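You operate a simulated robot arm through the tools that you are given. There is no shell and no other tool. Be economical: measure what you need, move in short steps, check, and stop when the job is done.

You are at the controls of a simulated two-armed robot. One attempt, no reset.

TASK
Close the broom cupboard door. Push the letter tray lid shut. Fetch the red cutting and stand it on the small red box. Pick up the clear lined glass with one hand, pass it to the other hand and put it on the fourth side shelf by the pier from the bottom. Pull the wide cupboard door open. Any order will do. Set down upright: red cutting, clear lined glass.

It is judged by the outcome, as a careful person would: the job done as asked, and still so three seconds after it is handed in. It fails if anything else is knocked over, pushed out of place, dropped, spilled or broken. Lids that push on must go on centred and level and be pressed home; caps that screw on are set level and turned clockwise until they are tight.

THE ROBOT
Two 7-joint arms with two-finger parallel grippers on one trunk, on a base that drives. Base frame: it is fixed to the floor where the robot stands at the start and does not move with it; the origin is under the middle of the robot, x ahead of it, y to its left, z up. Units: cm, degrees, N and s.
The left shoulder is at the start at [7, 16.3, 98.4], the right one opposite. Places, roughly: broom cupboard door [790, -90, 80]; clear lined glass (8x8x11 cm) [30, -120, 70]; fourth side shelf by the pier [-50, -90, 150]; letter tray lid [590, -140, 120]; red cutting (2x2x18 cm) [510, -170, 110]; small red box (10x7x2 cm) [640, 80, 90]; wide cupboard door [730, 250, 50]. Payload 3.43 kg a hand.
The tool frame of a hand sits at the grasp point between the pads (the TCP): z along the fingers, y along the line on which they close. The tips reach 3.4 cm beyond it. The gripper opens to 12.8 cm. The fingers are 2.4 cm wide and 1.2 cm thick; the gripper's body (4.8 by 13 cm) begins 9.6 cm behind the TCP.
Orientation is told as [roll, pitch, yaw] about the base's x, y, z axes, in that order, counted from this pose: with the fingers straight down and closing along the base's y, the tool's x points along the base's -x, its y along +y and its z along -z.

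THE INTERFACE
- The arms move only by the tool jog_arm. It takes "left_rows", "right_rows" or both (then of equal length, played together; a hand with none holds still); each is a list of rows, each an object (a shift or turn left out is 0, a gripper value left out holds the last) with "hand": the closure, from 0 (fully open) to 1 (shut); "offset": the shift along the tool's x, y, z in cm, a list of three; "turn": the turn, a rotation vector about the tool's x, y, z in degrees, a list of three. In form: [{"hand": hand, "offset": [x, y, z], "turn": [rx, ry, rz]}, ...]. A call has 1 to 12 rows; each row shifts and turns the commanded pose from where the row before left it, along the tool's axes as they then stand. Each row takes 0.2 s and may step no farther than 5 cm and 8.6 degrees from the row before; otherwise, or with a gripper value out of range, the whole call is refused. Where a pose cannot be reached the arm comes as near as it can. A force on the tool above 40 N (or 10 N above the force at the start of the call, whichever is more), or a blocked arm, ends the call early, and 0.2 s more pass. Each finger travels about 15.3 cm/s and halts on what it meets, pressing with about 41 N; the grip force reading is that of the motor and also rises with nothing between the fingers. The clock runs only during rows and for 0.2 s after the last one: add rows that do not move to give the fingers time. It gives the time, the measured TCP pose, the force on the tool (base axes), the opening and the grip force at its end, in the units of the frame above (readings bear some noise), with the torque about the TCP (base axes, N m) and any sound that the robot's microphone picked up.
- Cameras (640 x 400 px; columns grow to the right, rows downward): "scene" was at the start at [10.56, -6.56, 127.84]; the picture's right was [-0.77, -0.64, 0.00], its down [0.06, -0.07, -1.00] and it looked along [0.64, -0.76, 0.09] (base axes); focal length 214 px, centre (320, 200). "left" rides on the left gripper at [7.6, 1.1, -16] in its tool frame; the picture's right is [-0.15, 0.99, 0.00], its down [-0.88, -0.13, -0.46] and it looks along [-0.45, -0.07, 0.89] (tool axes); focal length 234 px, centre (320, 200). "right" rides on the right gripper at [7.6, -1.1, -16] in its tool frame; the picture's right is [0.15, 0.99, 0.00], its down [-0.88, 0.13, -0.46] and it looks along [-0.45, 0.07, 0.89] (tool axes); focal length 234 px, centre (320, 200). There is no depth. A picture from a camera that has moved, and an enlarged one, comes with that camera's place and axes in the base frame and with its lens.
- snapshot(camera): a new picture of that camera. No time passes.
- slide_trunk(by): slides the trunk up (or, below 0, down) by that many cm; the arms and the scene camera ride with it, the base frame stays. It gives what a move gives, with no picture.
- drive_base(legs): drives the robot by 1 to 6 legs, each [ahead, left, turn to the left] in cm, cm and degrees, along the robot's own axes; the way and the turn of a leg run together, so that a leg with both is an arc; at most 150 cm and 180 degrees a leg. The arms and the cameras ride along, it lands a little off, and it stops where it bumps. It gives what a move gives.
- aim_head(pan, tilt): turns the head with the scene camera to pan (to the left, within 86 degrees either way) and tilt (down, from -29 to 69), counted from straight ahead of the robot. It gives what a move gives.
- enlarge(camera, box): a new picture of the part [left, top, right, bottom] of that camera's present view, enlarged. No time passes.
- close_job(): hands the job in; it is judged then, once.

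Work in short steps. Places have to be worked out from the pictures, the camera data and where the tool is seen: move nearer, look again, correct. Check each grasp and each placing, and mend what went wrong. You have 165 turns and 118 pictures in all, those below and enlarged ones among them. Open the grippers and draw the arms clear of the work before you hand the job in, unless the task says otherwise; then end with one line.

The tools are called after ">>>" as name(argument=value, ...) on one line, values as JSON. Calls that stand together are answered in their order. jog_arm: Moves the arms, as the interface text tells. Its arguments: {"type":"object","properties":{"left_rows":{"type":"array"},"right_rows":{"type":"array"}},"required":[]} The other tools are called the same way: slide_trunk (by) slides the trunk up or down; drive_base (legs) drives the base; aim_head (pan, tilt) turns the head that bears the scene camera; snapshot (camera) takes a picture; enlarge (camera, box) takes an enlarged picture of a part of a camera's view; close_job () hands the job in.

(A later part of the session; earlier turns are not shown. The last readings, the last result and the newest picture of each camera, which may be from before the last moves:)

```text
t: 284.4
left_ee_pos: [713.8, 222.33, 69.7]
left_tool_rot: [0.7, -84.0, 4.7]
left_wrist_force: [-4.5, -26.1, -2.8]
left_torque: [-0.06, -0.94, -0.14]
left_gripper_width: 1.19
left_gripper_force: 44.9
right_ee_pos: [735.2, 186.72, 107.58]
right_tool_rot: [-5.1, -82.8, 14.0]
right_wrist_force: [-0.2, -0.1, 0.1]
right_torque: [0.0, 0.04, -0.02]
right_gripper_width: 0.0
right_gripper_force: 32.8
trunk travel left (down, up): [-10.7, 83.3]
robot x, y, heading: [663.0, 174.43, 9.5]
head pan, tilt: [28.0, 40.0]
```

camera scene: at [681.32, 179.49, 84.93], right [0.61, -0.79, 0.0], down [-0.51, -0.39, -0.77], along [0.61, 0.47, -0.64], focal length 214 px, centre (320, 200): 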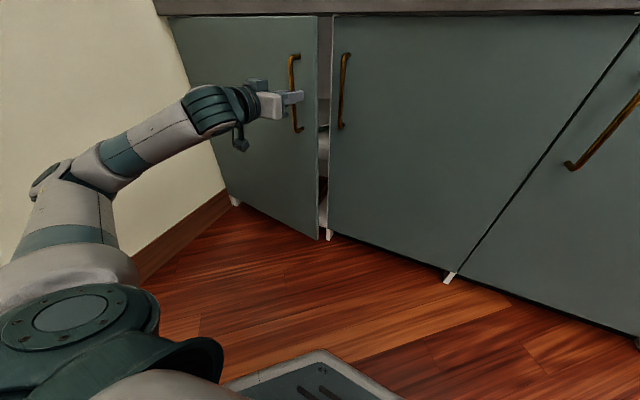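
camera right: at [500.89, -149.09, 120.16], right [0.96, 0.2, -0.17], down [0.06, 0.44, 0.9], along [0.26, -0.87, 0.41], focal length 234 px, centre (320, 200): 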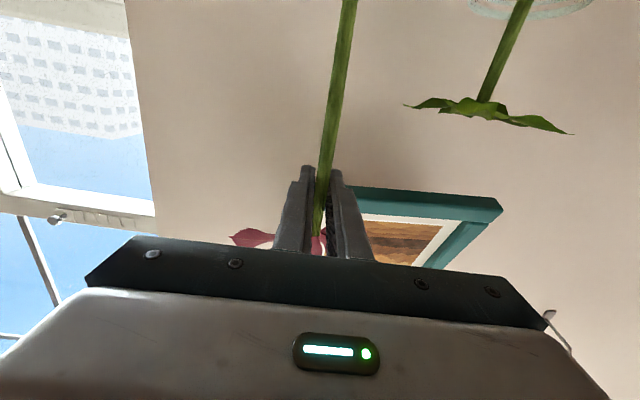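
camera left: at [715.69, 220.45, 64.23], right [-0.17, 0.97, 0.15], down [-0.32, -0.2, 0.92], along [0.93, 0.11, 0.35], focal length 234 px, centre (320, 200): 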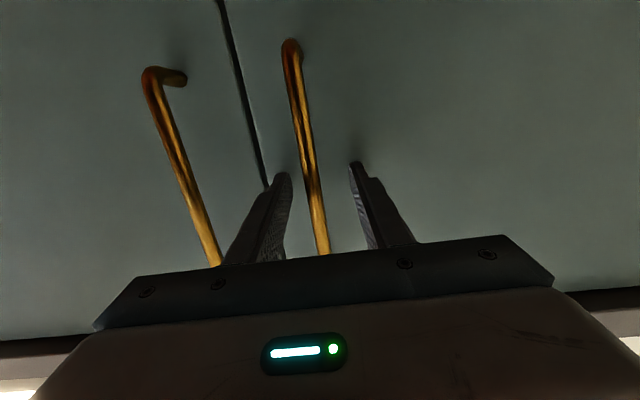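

Door is ~17° open. Release the handle and draw the left hand back; at the same time shift the right hand sideways, to use it as a hook behind the door edge.

>>> jog_arm(left_rows=[{"hand": 0.75}, {"hand": 0.6}, {"hand": 0.5}, {"offset": [0, 0, -2]}, {"offset": [0, 0, -2]}, {"offset": [0, 0, -2]}, {"offset": [0, 0, -2]}, {}, {}], right_rows=[{}, {"offset": [0, -4, -1]}, {"offset": [0, -4, -1]}, {"offset": [0, -4, -1]}, {"offset": [0, -4, -1]}, {"offset": [0, -4, -1]}, {"offset": [0, -4, -1]}, {"offset": [0, -2, -1]}, {}])

>>> snapshot(camera="scene")

```text
t: 286.4
left_ee_pos: [707.54, 224.26, 71.51]
left_tool_rot: [-0.2, -83.8, 5.7]
left_wrist_force: [0.5, -0.5, 0.3]
left_torque: [0.02, 0.0, -0.02]
left_gripper_width: 6.42
left_gripper_force: 0.0
left hand out of reach, approached as far as the arm can: row 5, 6, 7
right_ee_pos: [732.51, 160.3, 108.62]
right_tool_rot: [-6.0, -82.7, 14.8]
right_wrist_force: [0.4, 0.1, 0.7]
right_torque: [0.02, -0.01, 0.0]
right_gripper_width: 0.02
right_gripper_force: 33.2
trunk travel left (down, up): [-10.7, 83.3]
robot x, y, heading: [663.25, 174.44, 9.3]
head pan, tilt: [28.0, 40.0]
```

```text
17 pictures are left
camera scene: at [674.84, 180.56, 84.92], right [0.61, -0.79, 0.0], down [-0.51, -0.39, -0.77], along [0.61, 0.47, -0.64], focal length 214 px, centre (320, 200)
```

scene: 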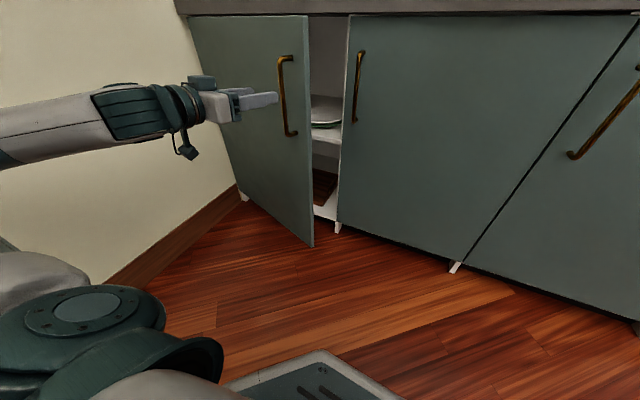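

Now lower the right hand to z≈53 (below B's handle), in front of door B.

>>> slide_trunk(by=-10.5)

>>> jog_arm(right_rows=[{"offset": [3.97, 0, 0.3]}, {"offset": [3.97, 0, 0.3]}, {"offset": [3.97, 0, 0.3]}, {"offset": [3.97, 0, 0.3]}, {"offset": [3.97, 0, 0.3]}, {"offset": [3.97, 0, 0.3]}, {"offset": [3.97, 0, 0.3]}, {"offset": [3.97, 0, 0.3]}, {"offset": [3.97, 0, 0.3]}, {"offset": [3.97, 0, 0.3]}, {"offset": [3.97, 0, 0.3]}, {}])

```text
t: 287.8
left_ee_pos: [707.5, 224.41, 61.0]
left_tool_rot: [0.1, -83.8, 5.6]
left_wrist_force: [0.5, 0.1, 0.2]
left_torque: [-0.01, 0.0, 0.0]
left_gripper_width: 6.42
left_gripper_force: 0.1
right_ee_pos: [732.37, 160.21, 98.19]
right_tool_rot: [-5.9, -82.7, 14.8]
right_wrist_force: [0.2, -0.4, -0.7]
right_torque: [0.03, -0.01, -0.02]
right_gripper_width: 0.01
right_gripper_force: 33.1
trunk travel left (down, up): [-0.2, 93.8]
robot x, y, heading: [663.08, 174.47, 9.4]
head pan, tilt: [28.0, 40.0]
```

```text
t: 290.4
left_ee_pos: [707.52, 224.36, 60.93]
left_tool_rot: [0.0, -83.8, 5.5]
left_wrist_force: [0.2, 0.2, 0.0]
left_torque: [0.03, -0.03, -0.01]
left_gripper_width: 6.42
left_gripper_force: 0.0
right_ee_pos: [730.07, 159.32, 54.42]
right_tool_rot: [-5.8, -82.7, 14.6]
right_wrist_force: [0.3, -0.5, -0.6]
right_torque: [-0.03, -0.01, 0.01]
right_gripper_width: 0.0
right_gripper_force: 33.0
trunk travel left (down, up): [-0.2, 93.8]
robot x, y, heading: [663.26, 174.38, 9.3]
head pan, tilt: [28.0, 40.0]
```

Rotate the base 25° left so the right hand comes round toward the gap.

>>> drive_base(legs=[[0, 0, 25]])

>>> jog_arm(right_rows=[{"turn": [-8, 0, -1]}, {"turn": [-8, 0, -1]}, {"turn": [-8, 0, -1]}, {"turn": [-8, 0, -1]}, {"turn": [-8, 0, -1]}, {}])

>>> aim_head(pan=10, tilt=40)

>>> snapshot(camera="scene")

```text
t: 292.0
left_ee_pos: [682.44, 238.32, 60.9]
left_tool_rot: [-0.1, -83.9, 30.4]
left_wrist_force: [0.4, -0.5, 0.5]
left_torque: [-0.02, 0.0, 0.01]
left_gripper_width: 6.41
left_gripper_force: 0.1
right_ee_pos: [730.31, 188.96, 54.52]
right_tool_rot: [-5.8, -82.8, 39.7]
right_wrist_force: [-0.4, 0.3, -0.1]
right_torque: [0.02, -0.02, 0.02]
right_gripper_width: 0.0
right_gripper_force: 33.1
trunk travel left (down, up): [-0.2, 93.8]
robot x, y, heading: [663.28, 174.35, 34.2]
head pan, tilt: [28.0, 40.0]
```

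```text
t: 293.4
left_ee_pos: [682.37, 238.36, 60.96]
left_tool_rot: [-0.1, -83.8, 30.5]
left_wrist_force: [-1.0, -0.2, -0.3]
left_torque: [-0.01, -0.03, -0.03]
left_gripper_width: 6.41
left_gripper_force: 0.0
right_ee_pos: [730.35, 188.87, 54.52]
right_tool_rot: [-3.5, -82.4, 77.6]
right_wrist_force: [-0.1, -0.2, 0.0]
right_torque: [0.0, 0.02, -0.01]
right_gripper_width: 0.0
right_gripper_force: 33.1
trunk travel left (down, up): [-0.2, 93.8]
robot x, y, heading: [663.14, 174.35, 34.3]
head pan, tilt: [28.0, 40.0]
```

```text
t: 294.2
left_ee_pos: [682.48, 238.35, 61.05]
left_tool_rot: [0.0, -83.8, 30.5]
left_wrist_force: [0.4, 0.4, -0.4]
left_torque: [-0.02, 0.03, 0.02]
left_gripper_width: 6.43
left_gripper_force: 0.1
right_ee_pos: [730.42, 188.81, 54.56]
right_tool_rot: [-3.6, -82.4, 77.5]
right_wrist_force: [0.3, 0.1, -0.3]
right_torque: [-0.01, 0.0, 0.01]
right_gripper_width: 0.0
right_gripper_force: 33.1
trunk travel left (down, up): [-0.2, 93.8]
robot x, y, heading: [663.31, 174.48, 34.5]
head pan, tilt: [10.0, 40.0]
```

```text
16 pictures are left
camera scene: at [673.36, 183.33, 74.42], right [0.7, -0.71, 0.0], down [-0.46, -0.45, -0.77], along [0.55, 0.54, -0.64], focal length 214 px, centre (320, 200)
```

scene: 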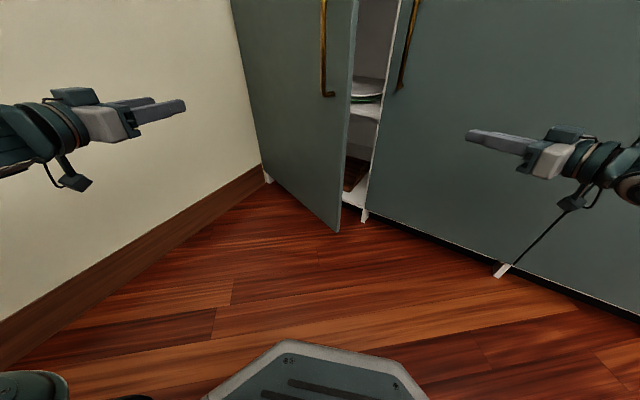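

Clear shot into the gap (door edge ≈(719.5,219.5), cabinet at x≈741). Insert the closed right fingers along (727, y→223) at z≈54.

>>> jog_arm(right_rows=[{"offset": [-0.55, 1.81, 4.5]}, {"offset": [-0.55, 1.81, 4.5]}, {"offset": [-0.55, 1.81, 4.5]}, {"offset": [-0.55, 1.81, 4.5]}, {"offset": [-0.55, 1.81, 4.5]}, {"offset": [-0.55, 1.81, 4.5]}, {"offset": [-0.55, 1.81, 4.5]}, {}])

>>> snapshot(camera="scene")

```text
t: 296.0
left_ee_pos: [682.46, 238.32, 60.89]
left_tool_rot: [-0.2, -83.8, 30.7]
left_wrist_force: [0.8, 0.2, 0.5]
left_torque: [-0.01, -0.01, -0.04]
left_gripper_width: 6.41
left_gripper_force: 0.1
right_ee_pos: [726.57, 223.1, 54.02]
right_tool_rot: [-3.6, -82.2, 77.8]
right_wrist_force: [0.7, 0.1, -0.1]
right_torque: [-0.01, -0.01, -0.02]
right_gripper_width: 0.0
right_gripper_force: 32.9
trunk travel left (down, up): [-0.2, 93.8]
robot x, y, heading: [663.38, 174.51, 34.1]
head pan, tilt: [10.0, 40.0]
```

```text
15 pictures are left
camera scene: at [673.36, 183.33, 74.42], right [0.7, -0.72, 0.0], down [-0.46, -0.45, -0.77], along [0.55, 0.54, -0.64], focal length 214 px, centre (320, 200)
```

scene: 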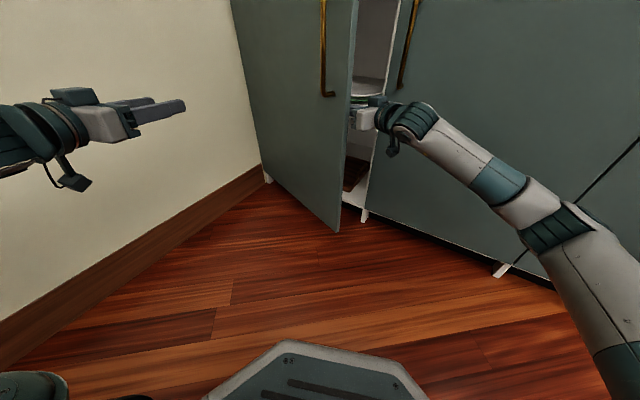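

Fingers are behind the door edge. Raise the left hand out of the door's path while the right pulls the door toward me (−x) 14 cm.

>>> jog_arm(left_rows=[{"offset": [-4, -0.8, 0]}, {"offset": [-4, -0.8, 0]}, {"offset": [-4, -0.8, 0]}, {"offset": [-4, -0.8, 0]}, {"offset": [-4, -0.8, 0]}, {"offset": [-4, -0.8, 0]}, {"offset": [-4, -0.8, 0]}, {"offset": [-4, -0.8, 0]}, {"offset": [-4, -0.8, 0]}, {"offset": [-4, -0.8, 0]}, {"offset": [-4, -0.8, 0]}, {"offset": [-4, -0.8, 0]}], right_rows=[{}, {"offset": [0, 1.2, -0.2]}, {"offset": [0, 1.2, -0.2]}, {"offset": [0, 1.2, -0.2]}, {"offset": [0, 1.2, -0.2]}, {"offset": [0, 1.2, -0.2]}, {"offset": [0, 1.2, -0.1]}, {"offset": [0, 1.2, -0.1]}, {"offset": [0, 1.2, -0.1]}, {"offset": [0, 1.2, 0]}, {"offset": [0, 1.2, 0]}, {"offset": [0, 1.2, 0]}])

>>> snapshot(camera="scene")

```text
t: 298.6
left_ee_pos: [691.48, 232.75, 108.87]
left_tool_rot: [-0.3, -83.9, 30.7]
left_wrist_force: [-0.9, 0.2, -0.4]
left_torque: [-0.01, -0.01, -0.02]
left_gripper_width: 6.38
left_gripper_force: 0.0
right_ee_pos: [713.71, 225.15, 53.99]
right_tool_rot: [-3.2, -82.2, 77.4]
right_wrist_force: [0.9, -0.1, -0.2]
right_torque: [0.04, 0.01, -0.01]
right_gripper_width: 0.02
right_gripper_force: 33.2
trunk travel left (down, up): [-0.2, 93.8]
robot x, y, heading: [663.19, 174.52, 34.5]
head pan, tilt: [10.0, 40.0]
```

```text
14 pictures are left
camera scene: at [673.36, 183.33, 74.41], right [0.7, -0.72, 0.0], down [-0.46, -0.45, -0.77], along [0.55, 0.54, -0.64], focal length 214 px, centre (320, 200)
```

scene: 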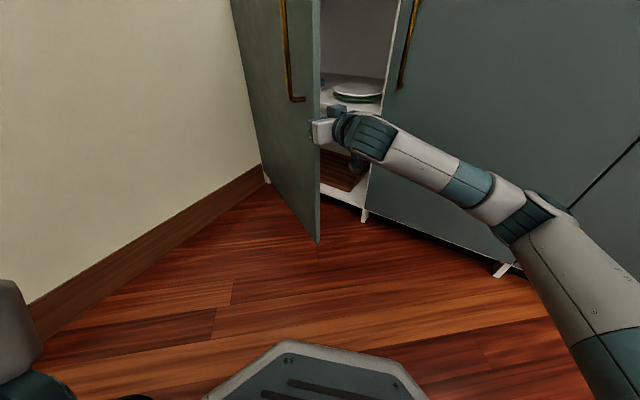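

Works with little force. Continue pulling along the arc.

>>> jog_arm(right_rows=[{"offset": [0, 1.6, 0]}, {"offset": [0, 1.6, 0]}, {"offset": [0, 1.6, 0]}, {"offset": [0, 1.6, 0]}, {"offset": [0, 1.6, 0.1]}, {"offset": [0, 1.6, 0.1]}, {"offset": [0, 1.6, 0.2]}, {"offset": [0, 1.6, 0.2]}, {"offset": [0, 1.6, 0.3]}, {"offset": [0, 1.6, 0.3]}])

>>> snapshot(camera="scene")

```text
t: 300.8
left_ee_pos: [691.49, 232.77, 108.98]
left_tool_rot: [-0.1, -83.8, 30.6]
left_wrist_force: [0.3, -0.4, 0.0]
left_torque: [-0.03, -0.05, -0.01]
left_gripper_width: 6.38
left_gripper_force: 0.2
right_ee_pos: [706.52, 227.29, 54.05]
right_tool_rot: [-3.5, -82.2, 77.5]
right_wrist_force: [-0.4, -0.7, 0.0]
right_torque: [-0.03, -0.01, -0.02]
right_gripper_width: 0.01
right_gripper_force: 32.9
right hand out of reach, approached as far as the arm can: row 5, 6, 7, 8, 9, 10
trunk travel left (down, up): [-0.2, 93.8]
robot x, y, heading: [663.16, 174.56, 34.1]
head pan, tilt: [10.0, 40.0]
```

```text
13 pictures are left
camera scene: at [673.37, 183.33, 74.42], right [0.7, -0.72, 0.0], down [-0.46, -0.45, -0.77], along [0.55, 0.54, -0.64], focal length 214 px, centre (320, 200)
```

scene: 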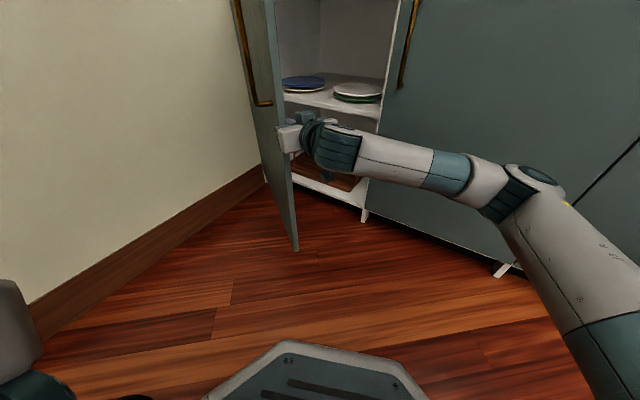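

Arm at its limit; door ≈40° open. Raise the trunk 22 cm (elbows clear of the bar) and swing the base left to carry the door further.

>>> slide_trunk(by=22)

>>> drive_base(legs=[[0, 0, 18]])

>>> snapshot(camera="scene")

```text
t: 303.2
left_ee_pos: [691.48, 232.71, 130.88]
left_tool_rot: [-0.2, -83.8, 30.5]
left_wrist_force: [0.0, -0.2, -0.5]
left_torque: [0.0, -0.02, 0.02]
left_gripper_width: 6.38
left_gripper_force: 0.1
right_ee_pos: [706.46, 227.4, 75.8]
right_tool_rot: [-3.4, -82.1, 77.5]
right_wrist_force: [0.0, -1.1, -0.2]
right_torque: [-0.01, 0.0, 0.02]
right_gripper_width: 0.0
right_gripper_force: 33.6
trunk travel left (down, up): [-22.2, 71.8]
robot x, y, heading: [662.9, 174.38, 34.3]
head pan, tilt: [10.0, 40.0]
```

```text
t: 304.6
left_ee_pos: [671.56, 238.52, 131.0]
left_tool_rot: [-0.2, -83.8, 49.0]
left_wrist_force: [0.3, 0.2, 0.6]
left_torque: [0.02, 0.01, 0.0]
left_gripper_width: 6.4
left_gripper_force: 0.1
right_ee_pos: [687.39, 238.31, 75.88]
right_tool_rot: [-3.6, -82.0, 96.1]
right_wrist_force: [0.1, 0.2, 0.4]
right_torque: [0.04, -0.02, 0.0]
right_gripper_width: 0.0
right_gripper_force: 33.6
trunk travel left (down, up): [-22.2, 71.8]
robot x, y, heading: [663.24, 174.24, 53.1]
head pan, tilt: [10.0, 40.0]
```

```text
12 pictures are left
camera scene: at [670.04, 186.12, 96.42], right [0.89, -0.46, 0.0], down [-0.29, -0.57, -0.77], along [0.35, 0.68, -0.64], focal length 214 px, centre (320, 200)
```

scene: 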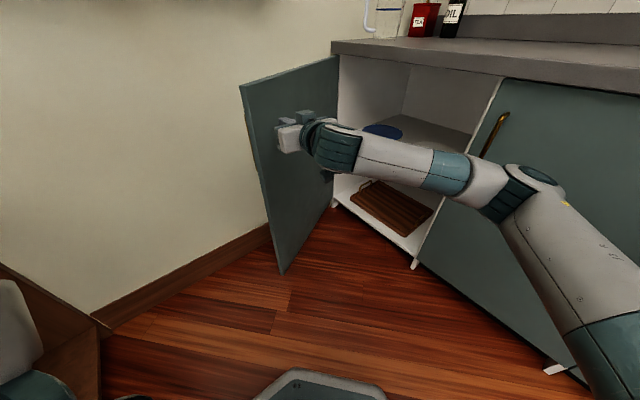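

Door is ≈60° open. Push its inner face further outward with the arm until ≈75°, gently.

>>> jog_arm(right_rows=[{"offset": [-0.15, 0.5, 1.6]}, {"offset": [-0.15, 0.5, 1.6]}, {"offset": [-0.15, 0.5, 1.6]}, {"offset": [-0.15, 0.5, 1.6]}, {"offset": [-0.15, 0.5, 1.6]}, {"offset": [-0.15, 0.5, 1.6]}, {"offset": [-0.15, 0.5, 1.6]}, {"offset": [-0.15, 0.5, 1.6]}, {"offset": [-0.15, 0.5, 1.6]}, {}])

>>> snapshot(camera="scene")

```text
t: 306.8
left_ee_pos: [671.55, 238.66, 130.86]
left_tool_rot: [-0.1, -83.9, 49.0]
left_wrist_force: [0.7, 0.5, -0.9]
left_torque: [-0.02, -0.01, 0.01]
left_gripper_width: 6.4
left_gripper_force: 0.0
right_ee_pos: [682.27, 252.51, 75.48]
right_tool_rot: [-3.2, -82.1, 95.7]
right_wrist_force: [-0.5, 0.5, -0.5]
right_torque: [0.0, 0.0, -0.02]
right_gripper_width: 0.0
right_gripper_force: 33.3
trunk travel left (down, up): [-22.2, 71.8]
robot x, y, heading: [663.27, 174.11, 52.8]
head pan, tilt: [10.0, 40.0]
```

```text
11 pictures are left
camera scene: at [670.07, 186.12, 96.42], right [0.89, -0.46, 0.0], down [-0.29, -0.57, -0.77], along [0.35, 0.68, -0.64], focal length 214 px, centre (320, 200)
```

scene: 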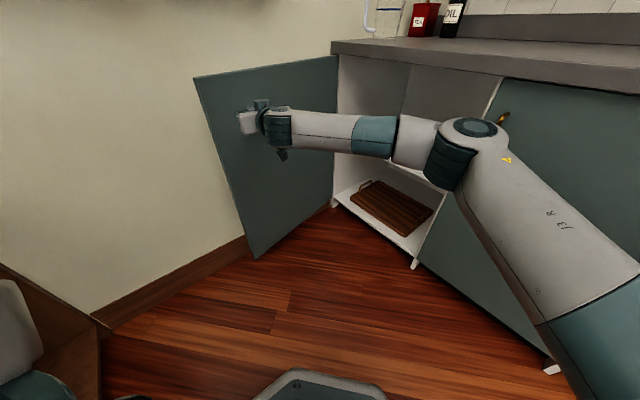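

Door is wide open (~75–80°). Withdraw the right hand straight back, then move the base clear.

>>> jog_arm(right_rows=[{"offset": [0.2, -0.5, -2.5]}, {"offset": [0.3, -0.5, -3]}, {"offset": [0.3, 0, -3]}, {"offset": [0.3, 0, -3]}, {"offset": [0.3, 0, -3]}, {"offset": [0.3, 0, -3]}, {"hand": 0}, {}, {}], left_rows=[{"hand": 0}, {}, {}, {}, {}, {}, {}, {}, {}])

>>> drive_base(legs=[[-4, -25, 0]])

>>> snapshot(camera="scene")

```text
t: 308.8
left_ee_pos: [671.48, 238.64, 130.96]
left_tool_rot: [-0.2, -83.8, 49.0]
left_wrist_force: [0.2, 0.5, 0.1]
left_torque: [-0.03, 0.01, 0.0]
left_gripper_width: 12.8
left_gripper_force: 0.2
right_ee_pos: [686.72, 239.0, 75.89]
right_tool_rot: [-3.3, -81.9, 95.8]
right_wrist_force: [0.5, -0.5, -0.1]
right_torque: [-0.03, -0.01, -0.01]
right_gripper_width: 12.82
right_gripper_force: 0.1
right hand out of reach, approached as far as the arm can: row 3, 4, 5, 6
trunk travel left (down, up): [-22.2, 71.8]
robot x, y, heading: [662.88, 174.36, 52.8]
head pan, tilt: [10.0, 40.0]
```

```text
t: 310.6
left_ee_pos: [689.25, 219.98, 130.88]
left_tool_rot: [0.3, -83.8, 49.0]
left_wrist_force: [0.5, -0.6, -0.5]
left_torque: [0.01, -0.01, 0.05]
left_gripper_width: 12.79
left_gripper_force: 0.1
right_ee_pos: [704.4, 220.53, 75.91]
right_tool_rot: [-3.1, -82.0, 96.2]
right_wrist_force: [-0.1, 0.0, -0.4]
right_torque: [-0.04, 0.02, -0.02]
right_gripper_width: 12.8
right_gripper_force: 0.0
trunk travel left (down, up): [-22.2, 71.8]
robot x, y, heading: [681.15, 155.67, 53.0]
head pan, tilt: [10.0, 40.0]
```

```text
10 pictures are left
camera scene: at [688.01, 167.58, 96.42], right [0.89, -0.45, 0.0], down [-0.29, -0.57, -0.77], along [0.35, 0.68, -0.64], focal length 214 px, centre (320, 200)
```

scene: 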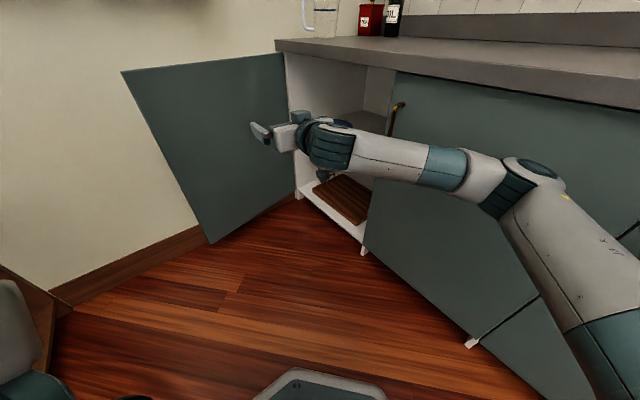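

Door stays open. Drive back down the aisle, clear of everything, and check the cutting.

>>> slide_trunk(by=25)

>>> drive_base(legs=[[0, 0, 47], [-100, 0, 0]])

>>> aim_head(pan=45, tilt=20)

>>> snapshot(camera="scene")

```text
t: 313.2
left_ee_pos: [689.2, 220.36, 155.98]
left_tool_rot: [-0.1, -83.8, 49.4]
left_wrist_force: [-0.3, 0.7, 0.8]
left_torque: [0.02, 0.0, 0.03]
left_gripper_width: 12.78
left_gripper_force: 0.0
right_ee_pos: [704.14, 220.58, 100.82]
right_tool_rot: [-3.2, -82.0, 96.1]
right_wrist_force: [-0.4, -0.5, -0.5]
right_torque: [0.0, -0.02, 0.02]
right_gripper_width: 12.83
right_gripper_force: 0.1
trunk travel left (down, up): [-47.2, 46.8]
robot x, y, heading: [681.01, 155.79, 53.2]
head pan, tilt: [10.0, 40.0]
```

```text
t: 320.5
left_ee_pos: [656.58, 106.63, 155.81]
left_tool_rot: [-0.2, -83.8, 97.4]
left_wrist_force: [0.4, -1.2, 0.2]
left_torque: [-0.01, 0.01, 0.0]
left_gripper_width: 12.8
left_gripper_force: 0.1
right_ee_pos: [666.32, 118.24, 100.78]
right_tool_rot: [-3.2, -81.9, 144.4]
right_wrist_force: [0.7, -0.6, -0.2]
right_torque: [0.01, 0.0, -0.02]
right_gripper_width: 12.81
right_gripper_force: 0.0
trunk travel left (down, up): [-47.2, 46.8]
robot x, y, heading: [698.93, 57.63, 101.3]
head pan, tilt: [10.0, 40.0]
```

```text
t: 321.5
left_ee_pos: [656.53, 106.76, 155.79]
left_tool_rot: [-0.1, -83.8, 97.4]
left_wrist_force: [0.7, -0.5, 0.0]
left_torque: [-0.03, -0.02, 0.01]
left_gripper_width: 12.78
left_gripper_force: 0.1
right_ee_pos: [666.38, 118.18, 100.96]
right_tool_rot: [-3.2, -81.9, 144.5]
right_wrist_force: [0.6, -1.0, 0.8]
right_torque: [0.01, 0.0, 0.02]
right_gripper_width: 12.8
right_gripper_force: 0.0
trunk travel left (down, up): [-47.2, 46.8]
robot x, y, heading: [698.92, 57.67, 101.1]
head pan, tilt: [45.0, 20.0]
```

```text
9 pictures are left
camera scene: at [690.32, 67.99, 124.55], right [0.56, 0.83, 0.0], down [0.28, -0.19, -0.94], along [-0.78, 0.52, -0.34], focal length 214 px, centre (320, 200)
```

scene: 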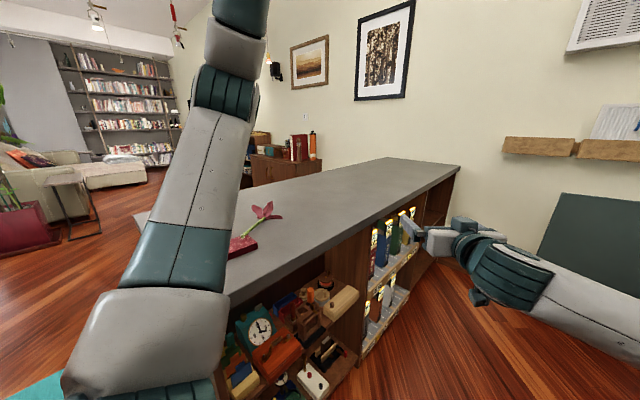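

The cutting may be leaning; zoom in on it.

>>> enlarge(camera="scene", box=[200, 180, 320, 280])

```text
4.00 times, centred on (260, 230) of scene
camera zoom: at [690.32, 67.99, 124.55], right [0.56, 0.83, 0.0], down [0.28, -0.19, -0.94], along [-0.78, 0.52, -0.34], focal length 858 px, centre (560, 80)
```

zoom: 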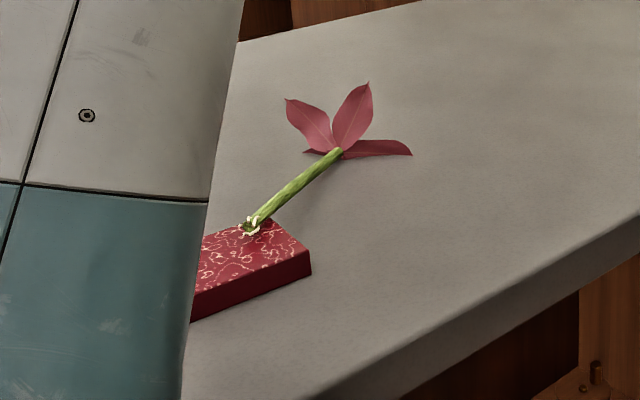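

The cutting has been knocked over (surely by my left arm while reversing); the box is unmoved, the sprig lies with its foot on the box and leaves on the counter. I must redo it. First shift away to the right and return the right arm to a pointing-down pose.

>>> drive_base(legs=[[0, -14, 0]])

>>> jog_arm(right_rows=[{"turn": [8, 0, 1]}, {"turn": [8, 0, 1]}, {"turn": [8, 0, 1]}, {"turn": [8, 0, 1]}, {"turn": [8, 0, 1]}, {"offset": [0, -4.5, 0]}, {"offset": [0, -4.5, 0]}, {"offset": [0, -4.5, 0]}, {"offset": [0, -4.5, 0]}, {"offset": [0, -4.5, 0]}, {"offset": [0, -4.5, 0]}, {"offset": [0, -4.5, 0]}])

>>> jog_arm(right_rows=[{"turn": [0, 8.2, 0]}, {"turn": [0, 8.2, 0]}, {"turn": [0, 8.2, 0]}, {"turn": [0, 8.2, 0]}, {"turn": [0, 8.2, 0]}, {"turn": [0, 8.2, 0]}, {"turn": [0, 8.2, 0]}, {"turn": [0, 8.2, 0]}, {"turn": [0, 8.2, 0]}, {"turn": [0, 8.2, 0]}, {}])

```text
t: 322.8
left_ee_pos: [670.23, 109.48, 155.83]
left_tool_rot: [0.2, -83.8, 97.0]
left_wrist_force: [-0.2, 0.1, -0.2]
left_torque: [-0.03, -0.03, 0.06]
left_gripper_width: 12.79
left_gripper_force: 0.1
right_ee_pos: [680.14, 120.88, 100.86]
right_tool_rot: [-3.2, -81.9, 144.0]
right_wrist_force: [-0.7, 0.7, -0.4]
right_torque: [0.0, -0.02, 0.05]
right_gripper_width: 12.79
right_gripper_force: 0.1
trunk travel left (down, up): [-47.2, 46.8]
robot x, y, heading: [713.21, 60.19, 100.7]
head pan, tilt: [45.0, 20.0]
```

```text
t: 325.4
left_ee_pos: [670.51, 109.37, 155.96]
left_tool_rot: [1.3, -83.8, 95.7]
left_wrist_force: [0.3, -0.7, 0.1]
left_torque: [0.03, -0.02, 0.01]
left_gripper_width: 12.79
left_gripper_force: 0.0
right_ee_pos: [711.52, 126.65, 101.69]
right_tool_rot: [-6.7, -82.4, 107.4]
right_wrist_force: [0.4, 0.5, 0.9]
right_torque: [-0.02, 0.0, 0.03]
right_gripper_width: 12.83
right_gripper_force: 0.2
trunk travel left (down, up): [-47.2, 46.8]
robot x, y, heading: [712.35, 60.32, 100.9]
head pan, tilt: [45.0, 20.0]
```

```text
t: 327.8
left_ee_pos: [670.21, 109.32, 155.93]
left_tool_rot: [0.2, -83.9, 97.0]
left_wrist_force: [-0.2, 0.1, 0.1]
left_torque: [0.03, -0.01, -0.01]
left_gripper_width: 12.8
left_gripper_force: 0.0
right_ee_pos: [711.01, 126.8, 101.39]
right_tool_rot: [-0.9, -0.3, 100.6]
right_wrist_force: [0.2, -0.8, 0.1]
right_torque: [0.0, -0.01, 0.01]
right_gripper_width: 12.81
right_gripper_force: 0.0
trunk travel left (down, up): [-47.2, 46.8]
robot x, y, heading: [712.6, 60.58, 100.9]
head pan, tilt: [45.0, 20.0]
```

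Raise the trunk 20 and drive round to stand at (672,25) heading 136°, along the lying stem.

>>> slide_trunk(by=20)

>>> drive_base(legs=[[-45, 0, 0], [0, 0, 35], [41, 28, 0]])

>>> snapshot(camera="right")

```text
t: 330.0
left_ee_pos: [670.31, 109.39, 175.83]
left_tool_rot: [0.0, -83.7, 97.1]
left_wrist_force: [0.1, -0.4, 0.5]
left_torque: [0.01, -0.02, 0.03]
left_gripper_width: 12.82
left_gripper_force: 0.0
right_ee_pos: [711.05, 126.83, 121.45]
right_tool_rot: [-1.0, -0.4, 100.6]
right_wrist_force: [0.1, -0.1, -0.5]
right_torque: [0.03, 0.0, -0.02]
right_gripper_width: 12.8
right_gripper_force: 0.0
trunk travel left (down, up): [-67.2, 26.8]
robot x, y, heading: [712.65, 60.63, 100.8]
head pan, tilt: [45.0, 20.0]
```

```text
t: 337.0
left_ee_pos: [609.01, 39.33, 175.87]
left_tool_rot: [0.2, -83.8, 132.4]
left_wrist_force: [-0.8, 0.2, 0.0]
left_torque: [-0.04, 0.02, 0.01]
left_gripper_width: 12.79
left_gripper_force: 0.1
right_ee_pos: [632.08, 77.12, 121.54]
right_tool_rot: [-0.9, -0.6, 136.0]
right_wrist_force: [0.3, 0.1, -0.1]
right_torque: [0.02, -0.02, -0.02]
right_gripper_width: 12.8
right_gripper_force: 0.1
trunk travel left (down, up): [-67.2, 26.8]
robot x, y, heading: [671.73, 23.87, 136.5]
head pan, tilt: [45.0, 20.0]
```

```text
7 pictures are left
camera right: at [638.4, 72.53, 137.52], right [-0.58, -0.81, -0.02], down [-0.73, 0.51, 0.46], along [-0.37, 0.28, -0.89], focal length 234 px, centre (320, 200)
```

right: 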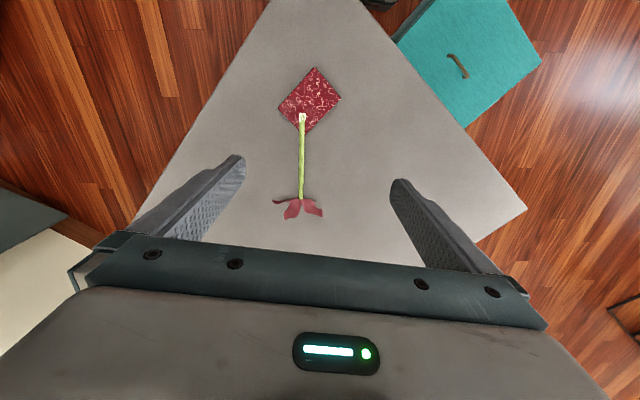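

Stem is neatly in line with the hand; grasp point (627.5,85.8). Move over it, yaw 5° left, narrow the fingers and come down to z≈100.

>>> jog_arm(right_rows=[{"hand": 0.6, "offset": [-1.56, -0.51, 3.6]}, {"offset": [-1.56, -0.51, 3.6]}, {"offset": [-1.56, -0.51, 3.6]}, {"offset": [-1.56, -0.51, 3.6]}, {"offset": [-1.56, -0.51, 3.6]}, {"offset": [-1.56, -0.51, 3.5], "turn": [0, 0, -5]}, {}])

>>> snapshot(camera="right")

```text
t: 338.6
left_ee_pos: [609.01, 39.4, 175.83]
left_tool_rot: [0.0, -83.8, 132.5]
left_wrist_force: [0.5, 0.5, -0.3]
left_torque: [0.01, -0.04, 0.01]
left_gripper_width: 12.79
left_gripper_force: 0.1
right_ee_pos: [627.7, 86.08, 100.16]
right_tool_rot: [-1.0, -0.4, 141.0]
right_wrist_force: [0.3, -0.3, -0.3]
right_torque: [0.03, 0.01, 0.01]
right_gripper_width: 5.12
right_gripper_force: 0.0
trunk travel left (down, up): [-67.2, 26.8]
robot x, y, heading: [671.96, 23.74, 136.6]
head pan, tilt: [45.0, 20.0]
```

```text
6 pictures are left
camera right: at [634.31, 81.91, 116.24], right [-0.51, -0.86, -0.02], down [-0.77, 0.44, 0.46], along [-0.39, 0.25, -0.89], focal length 234 px, centre (320, 200)
```

right: 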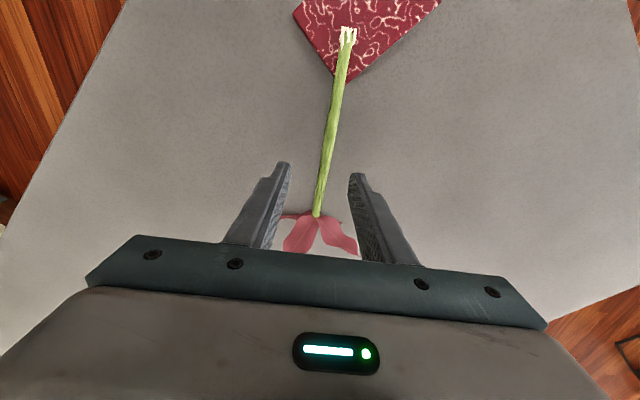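

Aligned within 3 mm. Lower 4.5 cm and close on the stem.

>>> jog_arm(right_rows=[{"offset": [0, 0, 2.5]}, {"offset": [0, 0, 2]}, {}, {"hand": 0.8}, {"hand": 1}, {}, {}, {}])

```text
t: 340.4
left_ee_pos: [608.9, 39.36, 175.88]
left_tool_rot: [0.0, -83.8, 132.7]
left_wrist_force: [0.2, -0.3, -0.1]
left_torque: [0.0, 0.02, 0.0]
left_gripper_width: 12.81
left_gripper_force: 0.1
right_ee_pos: [627.53, 86.14, 95.62]
right_tool_rot: [-1.0, -0.4, 141.1]
right_wrist_force: [0.5, 0.0, 0.2]
right_torque: [0.03, -0.02, 0.03]
right_gripper_width: 1.05
right_gripper_force: 12.0
trunk travel left (down, up): [-67.2, 26.8]
robot x, y, heading: [671.92, 24.11, 136.5]
head pan, tilt: [45.0, 20.0]
```

Gripped (1.05 cm). Lift with the trunk 22 cm, then pitch the hand up to level so that the stem stands.

>>> slide_trunk(by=22)

>>> jog_arm(right_rows=[{"turn": [0, -8.5, 0]}, {"turn": [0, -8.5, 0]}, {"turn": [0, -8.5, 0]}, {"turn": [0, -8.5, 0]}, {"turn": [0, -8.5, 0]}, {"turn": [0, -8.5, 0]}, {"turn": [0, -8.5, 0]}, {"turn": [0, -8.5, 0]}, {"turn": [0, -8.5, 0]}, {"turn": [0, -8.5, 0]}, {}])

```text
t: 342.7
left_ee_pos: [608.96, 39.33, 197.81]
left_tool_rot: [0.1, -83.8, 132.6]
left_wrist_force: [0.3, -0.3, 0.6]
left_torque: [0.01, -0.05, 0.0]
left_gripper_width: 12.82
left_gripper_force: 0.0
right_ee_pos: [627.53, 86.17, 117.62]
right_tool_rot: [-1.0, -0.3, 141.1]
right_wrist_force: [-0.1, 0.9, -0.5]
right_torque: [-0.03, -0.02, 0.02]
right_gripper_width: 1.06
right_gripper_force: 12.3
trunk travel left (down, up): [-89.2, 4.8]
robot x, y, heading: [671.97, 23.76, 136.3]
head pan, tilt: [45.0, 20.0]
```

```text
t: 345.1
left_ee_pos: [609.01, 39.37, 197.8]
left_tool_rot: [0.1, -83.8, 132.6]
left_wrist_force: [-0.7, 0.4, -0.2]
left_torque: [-0.01, 0.0, 0.0]
left_gripper_width: 12.79
left_gripper_force: 0.0
right_ee_pos: [627.55, 86.15, 117.61]
right_tool_rot: [-2.0, -60.0, 142.7]
right_wrist_force: [0.2, -0.9, -1.1]
right_torque: [0.01, 0.01, 0.01]
right_gripper_width: 1.04
right_gripper_force: 11.4
right hand out of reach, approached as far as the arm can: row 8, 9, 10
trunk travel left (down, up): [-89.2, 4.8]
robot x, y, heading: [672.01, 23.96, 136.6]
head pan, tilt: [45.0, 20.0]
```

Pitch stuck at 60° since the hand hangs low relative to the shoulder. Raise the hand 20 cm by the arm and continue pitching.

>>> jog_arm(right_rows=[{"offset": [-3.46, 0, -2]}, {"offset": [-3.46, 0, -2]}, {"offset": [-3.46, 0, -2]}, {"offset": [-3.46, 0, -2]}, {"offset": [-3.46, 0, -2]}, {"turn": [0, -8, 0]}, {"turn": [0, -8, 0]}, {"turn": [0, -8, 0]}, {}])

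```text
t: 347.1
left_ee_pos: [608.96, 39.27, 197.78]
left_tool_rot: [-0.1, -83.7, 132.5]
left_wrist_force: [-0.6, 0.8, 0.3]
left_torque: [0.0, 0.02, 0.0]
left_gripper_width: 12.8
left_gripper_force: 0.1
right_ee_pos: [627.16, 85.79, 137.76]
right_tool_rot: [-4.1, -75.9, 144.9]
right_wrist_force: [0.2, -1.0, -0.9]
right_torque: [0.0, 0.04, -0.03]
right_gripper_width: 1.03
right_gripper_force: 12.4
right hand out of reach, approached as far as the arm can: row 8
trunk travel left (down, up): [-89.2, 4.8]
robot x, y, heading: [671.95, 23.9, 136.5]
head pan, tilt: [45.0, 20.0]
```

Raise a further 12 cm and finish the pitch.

>>> jog_arm(right_rows=[{"offset": [-3.9, 0, -1]}, {"offset": [-3.9, 0, -1]}, {"offset": [-3.9, 0, -1]}, {"turn": [0, -5, 0]}, {"turn": [0, -5, 0]}, {"turn": [0, -3, 0]}, {}])

```text
t: 348.7
left_ee_pos: [608.89, 39.37, 197.84]
left_tool_rot: [-0.1, -83.7, 132.6]
left_wrist_force: [-0.1, -0.6, 0.8]
left_torque: [-0.01, 0.01, -0.02]
left_gripper_width: 12.81
left_gripper_force: 0.0
right_ee_pos: [627.21, 85.73, 149.65]
right_tool_rot: [-13.5, -85.8, 154.5]
right_wrist_force: [-0.7, 1.2, -0.2]
right_torque: [0.03, 0.0, 0.01]
right_gripper_width: 1.04
right_gripper_force: 12.3
right hand out of reach, approached as far as the arm can: row 6
trunk travel left (down, up): [-89.2, 4.8]
robot x, y, heading: [671.73, 24.04, 136.5]
head pan, tilt: [45.0, 20.0]
```

Level to within 4°. Back the base 13 cm (puts the cutting over the box), lower the trunk 40, and bring the left camera round for the side view again.

>>> drive_base(legs=[[-13, 0, 0]])

>>> slide_trunk(by=-38)

>>> jog_arm(left_rows=[{"turn": [0, 8, 0]}, {"turn": [0, 8, 0]}, {"turn": [0, 8, 0]}, {"turn": [7.36, 0, 4.25]}, {"turn": [7.36, 0, 4.25]}, {"turn": [7.36, 0, 4.25]}, {"turn": [7.36, 0, 4.25]}, {"turn": [7.36, 0, 4.25]}, {"offset": [3.9, 0, 2.2]}, {"offset": [3.9, 0, 2.2]}, {"offset": [3.9, 0, 2.2]}, {"offset": [3.9, 0, 2.2]}])

>>> jog_arm(left_rows=[{"offset": [3.9, 0, 2.2]}, {"offset": [3.9, 0, 2.2]}, {"offset": [3.9, 0, 2.2]}, {"offset": [3.9, 0, 2.2]}, {"offset": [3.9, 0, 2.2]}, {"offset": [3.9, 0, 2.2]}, {}])

```text
t: 350.0
left_ee_pos: [617.64, 31.1, 197.61]
left_tool_rot: [0.0, -83.6, 132.7]
left_wrist_force: [-0.6, 0.0, 0.6]
left_torque: [0.01, 0.02, 0.02]
left_gripper_width: 12.83
left_gripper_force: 0.1
right_ee_pos: [635.89, 77.38, 149.28]
right_tool_rot: [-12.8, -85.6, 153.8]
right_wrist_force: [-1.3, 0.3, 0.2]
right_torque: [0.0, 0.01, 0.01]
right_gripper_width: 1.07
right_gripper_force: 11.8
trunk travel left (down, up): [-89.2, 4.8]
robot x, y, heading: [681.11, 15.15, 136.4]
head pan, tilt: [45.0, 20.0]
```

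```text
t: 353.6
left_ee_pos: [618.05, 30.71, 159.87]
left_tool_rot: [0.1, -83.7, 132.5]
left_wrist_force: [1.1, 0.2, 0.2]
left_torque: [-0.01, 0.01, 0.0]
left_gripper_width: 12.79
left_gripper_force: 0.0
right_ee_pos: [636.44, 77.14, 111.7]
right_tool_rot: [-13.4, -85.7, 154.2]
right_wrist_force: [0.3, 0.8, 0.1]
right_torque: [-0.01, 0.03, 0.0]
right_gripper_width: 1.07
right_gripper_force: 12.0
trunk travel left (down, up): [-51.2, 42.8]
robot x, y, heading: [680.83, 15.24, 136.3]
head pan, tilt: [45.0, 20.0]
```

```text
t: 356.2
left_ee_pos: [618.33, 29.63, 134.86]
left_tool_rot: [-0.2, -59.9, 112.8]
left_wrist_force: [-1.0, -1.1, 0.4]
left_torque: [0.01, -0.03, -0.03]
left_gripper_width: 12.8
left_gripper_force: 0.1
left hand out of reach, approached as far as the arm can: row 4, 5, 6, 7, 8
right_ee_pos: [636.13, 77.04, 111.62]
right_tool_rot: [-13.8, -85.7, 154.7]
right_wrist_force: [-0.4, -0.1, -0.3]
right_torque: [-0.03, -0.03, 0.0]
right_gripper_width: 1.02
right_gripper_force: 11.8
trunk travel left (down, up): [-51.2, 42.8]
robot x, y, heading: [681.36, 15.18, 136.5]
head pan, tilt: [45.0, 20.0]
```

```text
t: 357.8
left_ee_pos: [618.52, 29.44, 107.9]
left_tool_rot: [-0.2, -59.6, 112.8]
left_wrist_force: [-0.1, 0.2, 0.1]
left_torque: [-0.02, 0.03, -0.01]
left_gripper_width: 12.76
left_gripper_force: 0.1
right_ee_pos: [636.34, 77.13, 111.6]
right_tool_rot: [-12.9, -85.7, 153.9]
right_wrist_force: [0.0, 0.0, 0.3]
right_torque: [0.0, 0.02, 0.02]
right_gripper_width: 1.02
right_gripper_force: 11.6
trunk travel left (down, up): [-51.2, 42.8]
robot x, y, heading: [680.82, 14.83, 136.2]
head pan, tilt: [45.0, 20.0]
```

Yaw the left hand the remaining ~25° now that it is lower, then take the side view.

>>> jog_arm(left_rows=[{"turn": [7.36, 0, 4.25]}, {"turn": [7.36, 0, 4.25]}, {"turn": [7.36, 0, 4.25]}, {}])

>>> enlarge(camera="left", box=[220, 80, 420, 240])

```text
t: 358.8
left_ee_pos: [619.84, 30.19, 109.4]
left_tool_rot: [3.1, -58.9, 89.8]
left_wrist_force: [-0.9, 0.0, 0.8]
left_torque: [0.01, 0.02, -0.02]
left_gripper_width: 12.82
left_gripper_force: 0.0
left hand out of reach, approached as far as the arm can: row 3
right_ee_pos: [636.28, 76.89, 111.73]
right_tool_rot: [-14.3, -85.9, 155.3]
right_wrist_force: [-0.4, 0.1, -0.3]
right_torque: [-0.04, 0.01, -0.01]
right_gripper_width: 1.05
right_gripper_force: 11.9
trunk travel left (down, up): [-51.2, 42.8]
robot x, y, heading: [680.78, 15.43, 136.5]
head pan, tilt: [45.0, 20.0]
```

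```text
2.50 times, centred on (320, 160) of left
camera zoom: at [619.44, 12.38, 111.31], right [-0.99, 0.04, 0.15], down [0.15, 0.07, 0.99], along [0.02, 1.0, -0.07], focal length 585 px, centre (320, 300)
```

zoom: 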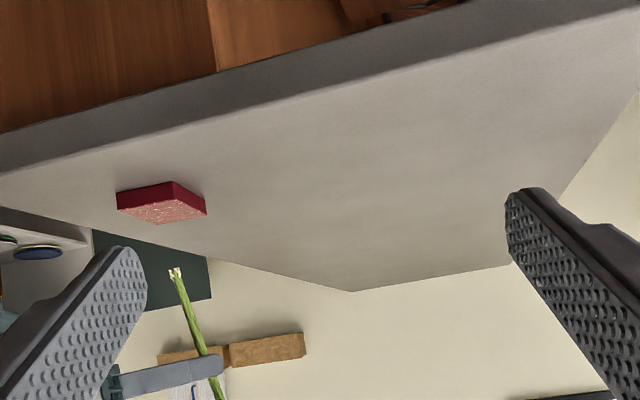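

Side view: the stem's top leans forward ~15°. Pitch the hand nose-up by 15° and look from behind with the scene camera.

>>> jog_arm(right_rows=[{"turn": [0, -5, 0]}, {"turn": [0, -5, 0]}, {"turn": [0, -5, 0]}, {}])

>>> aim_head(pan=-12, tilt=25)

```text
t: 359.8
left_ee_pos: [619.69, 30.4, 109.35]
left_tool_rot: [2.9, -58.8, 89.8]
left_wrist_force: [0.1, 0.1, -0.7]
left_torque: [0.03, -0.03, -0.01]
left_gripper_width: 12.81
left_gripper_force: 0.0
right_ee_pos: [636.16, 76.83, 112.23]
right_tool_rot: [-30.0, -86.9, 171.7]
right_wrist_force: [0.5, 0.0, -0.5]
right_torque: [-0.02, -0.04, 0.02]
right_gripper_width: 1.05
right_gripper_force: 12.2
right hand out of reach, approached as far as the arm can: row 1, 2, 3
trunk travel left (down, up): [-51.2, 42.8]
robot x, y, heading: [680.96, 15.31, 136.3]
head pan, tilt: [45.0, 20.0]
```

```text
t: 361.1
left_ee_pos: [619.66, 30.38, 109.33]
left_tool_rot: [3.0, -58.8, 89.7]
left_wrist_force: [0.4, 0.6, 0.7]
left_torque: [0.02, -0.02, 0.0]
left_gripper_width: 12.79
left_gripper_force: 0.0
right_ee_pos: [636.29, 76.9, 112.26]
right_tool_rot: [-30.2, -86.9, 172.1]
right_wrist_force: [0.0, -0.5, -0.9]
right_torque: [-0.01, 0.02, 0.01]
right_gripper_width: 1.06
right_gripper_force: 12.4
trunk travel left (down, up): [-51.2, 42.8]
robot x, y, heading: [680.94, 15.73, 136.2]
head pan, tilt: [-12.0, 25.0]
```

At a joint limit. Raise the hand 16 cm relative to the shoulder and pitch up there.

>>> jog_arm(right_rows=[{"offset": [-4, 0, -0.2]}, {"offset": [-4, 0, -0.2]}, {"offset": [-4, 0, -0.2]}, {"offset": [-4, 0, -0.2]}, {"turn": [0, -5, 0]}, {"turn": [0, -5, 0]}, {"turn": [0, -4, 0]}, {}])

```text
t: 362.9
left_ee_pos: [619.58, 30.44, 109.22]
left_tool_rot: [2.8, -58.8, 89.9]
left_wrist_force: [-0.5, 0.4, -0.5]
left_torque: [0.01, -0.03, 0.0]
left_gripper_width: 12.81
left_gripper_force: 0.1
right_ee_pos: [637.03, 77.5, 128.94]
right_tool_rot: [-169.8, -79.7, -47.9]
right_wrist_force: [-0.3, 0.0, -0.4]
right_torque: [-0.01, 0.02, 0.03]
right_gripper_width: 1.07
right_gripper_force: 12.0
right hand out of reach, approached as far as the arm can: row 7
trunk travel left (down, up): [-51.2, 42.8]
robot x, y, heading: [681.06, 15.35, 136.3]
head pan, tilt: [-12.0, 25.0]
```

Nose now 10° up, so the stem should be nearly upright. Nudge the base 3.6 back and 1.8 left (foot over the near half of the box), lower the trunk 19, and check the side view.

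>>> drive_base(legs=[[-3.6, 1.8, 0]])

>>> slide_trunk(by=-19)

>>> snapshot(camera="left")

```text
t: 363.8
left_ee_pos: [621.12, 26.54, 109.29]
left_tool_rot: [3.0, -58.9, 89.8]
left_wrist_force: [0.5, -0.5, -0.1]
left_torque: [-0.02, -0.01, 0.04]
left_gripper_width: 12.81
left_gripper_force: 0.1
right_ee_pos: [638.47, 73.51, 129.19]
right_tool_rot: [-169.9, -79.5, -48.0]
right_wrist_force: [1.0, -0.1, 0.3]
right_torque: [-0.02, -0.02, 0.02]
right_gripper_width: 1.05
right_gripper_force: 12.5
trunk travel left (down, up): [-51.2, 42.8]
robot x, y, heading: [682.36, 11.7, 136.6]
head pan, tilt: [-12.0, 25.0]
```

```text
t: 365.9
left_ee_pos: [621.04, 26.64, 90.31]
left_tool_rot: [3.1, -58.8, 89.9]
left_wrist_force: [-0.6, -0.2, 0.2]
left_torque: [0.03, -0.04, -0.03]
left_gripper_width: 12.79
left_gripper_force: 0.1
right_ee_pos: [638.51, 73.84, 110.23]
right_tool_rot: [-170.0, -79.6, -47.8]
right_wrist_force: [-0.3, -0.2, 0.0]
right_torque: [0.01, -0.01, -0.02]
right_gripper_width: 1.06
right_gripper_force: 11.6
trunk travel left (down, up): [-32.2, 61.8]
robot x, y, heading: [682.16, 12.06, 136.4]
head pan, tilt: [-12.0, 25.0]
```

```text
4 pictures are left
camera left: at [620.75, 8.84, 92.27], right [-0.99, 0.04, 0.15], down [0.15, 0.07, 0.99], along [0.02, 1.0, -0.08], focal length 234 px, centre (320, 200)
```

left: 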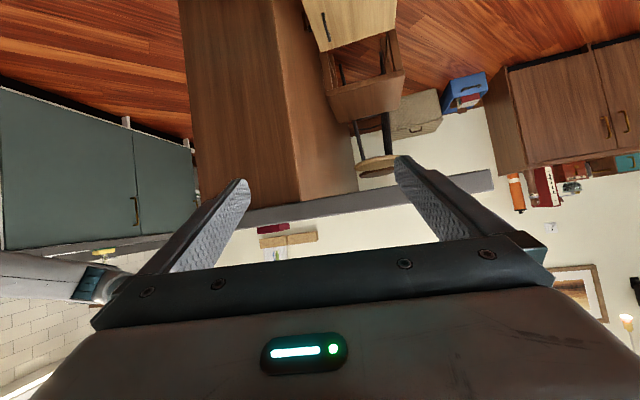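

The left camera is now too low; raise the left hand 19 cm and take the zoomed side view.

>>> jog_arm(left_rows=[{"offset": [-3.46, 0, -2]}, {"offset": [-3.46, 0, -2]}, {"offset": [-3.46, 0, -2]}, {"offset": [-3.46, 0, -2]}, {"offset": [-3.46, 0, -2]}, {}])

>>> enlarge(camera="left", box=[210, 110, 330, 250])

```text
t: 367.2
left_ee_pos: [621.69, 27.35, 109.98]
left_tool_rot: [2.9, -58.8, 89.9]
left_wrist_force: [-0.4, 0.6, 0.0]
left_torque: [0.0, 0.01, 0.0]
left_gripper_width: 12.79
left_gripper_force: 0.0
right_ee_pos: [638.42, 73.57, 110.1]
right_tool_rot: [-169.8, -79.6, -47.9]
right_wrist_force: [0.6, 0.0, -0.4]
right_torque: [0.01, 0.01, 0.01]
right_gripper_width: 1.05
right_gripper_force: 12.1
trunk travel left (down, up): [-32.2, 61.8]
robot x, y, heading: [682.18, 11.77, 136.2]
head pan, tilt: [-12.0, 25.0]
```

```text
2.86 times, centred on (270, 180) of left
camera zoom: at [621.27, 9.52, 112.0], right [-0.99, 0.04, 0.15], down [0.15, 0.07, 0.99], along [0.02, 1.0, -0.08], focal length 669 px, centre (463, 257)
```

zoom: 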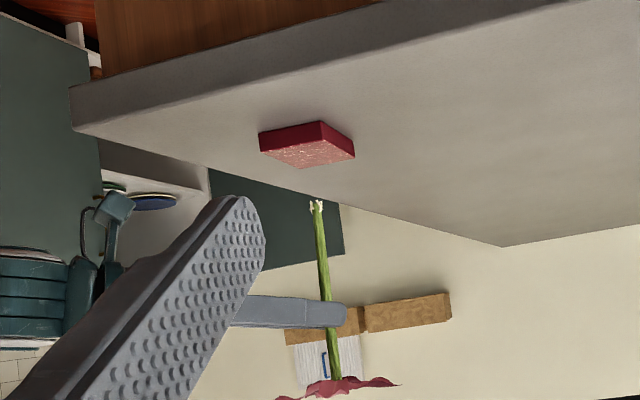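

Fore-aft lean is only ~1°, sideways ~1.8° by the hand's roll. Trim both, then lower 5 cm with the trunk.

>>> jog_arm(right_rows=[{"turn": [0, 1, 1.8]}, {}, {}])

>>> slide_trunk(by=-5)

```text
t: 368.1
left_ee_pos: [621.69, 27.23, 110.03]
left_tool_rot: [3.0, -58.7, 89.8]
left_wrist_force: [0.3, 0.1, 0.7]
left_torque: [0.01, 0.04, -0.01]
left_gripper_width: 12.79
left_gripper_force: 0.1
right_ee_pos: [638.42, 73.58, 110.08]
right_tool_rot: [-179.7, -80.8, -38.0]
right_wrist_force: [-0.4, 0.4, -0.5]
right_torque: [0.01, 0.02, -0.04]
right_gripper_width: 1.03
right_gripper_force: 12.0
trunk travel left (down, up): [-32.2, 61.8]
robot x, y, heading: [682.56, 11.43, 136.4]
head pan, tilt: [-12.0, 25.0]
```

```text
t: 369.0
left_ee_pos: [621.78, 27.33, 105.06]
left_tool_rot: [3.0, -58.8, 89.8]
left_wrist_force: [-0.1, 0.0, 1.1]
left_torque: [0.01, -0.01, -0.01]
left_gripper_width: 12.82
left_gripper_force: 0.0
right_ee_pos: [638.53, 73.65, 105.21]
right_tool_rot: [-179.8, -80.6, -37.9]
right_wrist_force: [-0.7, 0.6, 5.8]
right_torque: [0.12, 0.16, 0.0]
right_gripper_width: 1.03
right_gripper_force: 12.5
trunk travel left (down, up): [-27.2, 66.8]
robot x, y, heading: [681.83, 11.11, 136.6]
head pan, tilt: [-12.0, 25.0]
```

Foot has touched the box (5.8 N, just ahead of the TCP). Relieve 0.25 cm and read.

>>> jog_arm(right_rows=[{"offset": [-0.25, 0, 0.04]}, {}, {}])

>>> enlarge(camera="left", box=[210, 110, 330, 250])

```text
t: 369.8
left_ee_pos: [621.61, 27.32, 105.04]
left_tool_rot: [2.9, -58.7, 89.8]
left_wrist_force: [-0.7, 0.3, 0.1]
left_torque: [0.0, -0.02, 0.02]
left_gripper_width: 12.82
left_gripper_force: 0.1
right_ee_pos: [638.45, 73.68, 105.43]
right_tool_rot: [-179.7, -80.8, -37.9]
right_wrist_force: [0.0, -0.6, 0.2]
right_torque: [0.02, 0.02, 0.01]
right_gripper_width: 1.02
right_gripper_force: 12.5
trunk travel left (down, up): [-27.2, 66.8]
robot x, y, heading: [682.58, 11.7, 136.5]
head pan, tilt: [-12.0, 25.0]
```

```text
2.86 times, centred on (270, 180) of left
camera zoom: at [621.3, 9.54, 106.99], right [-0.99, 0.04, 0.15], down [0.15, 0.07, 0.99], along [0.02, 1.0, -0.08], focal length 669 px, centre (463, 257)
```

zoom: 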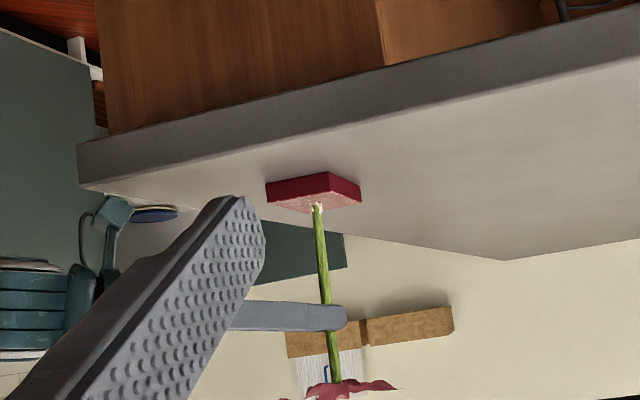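

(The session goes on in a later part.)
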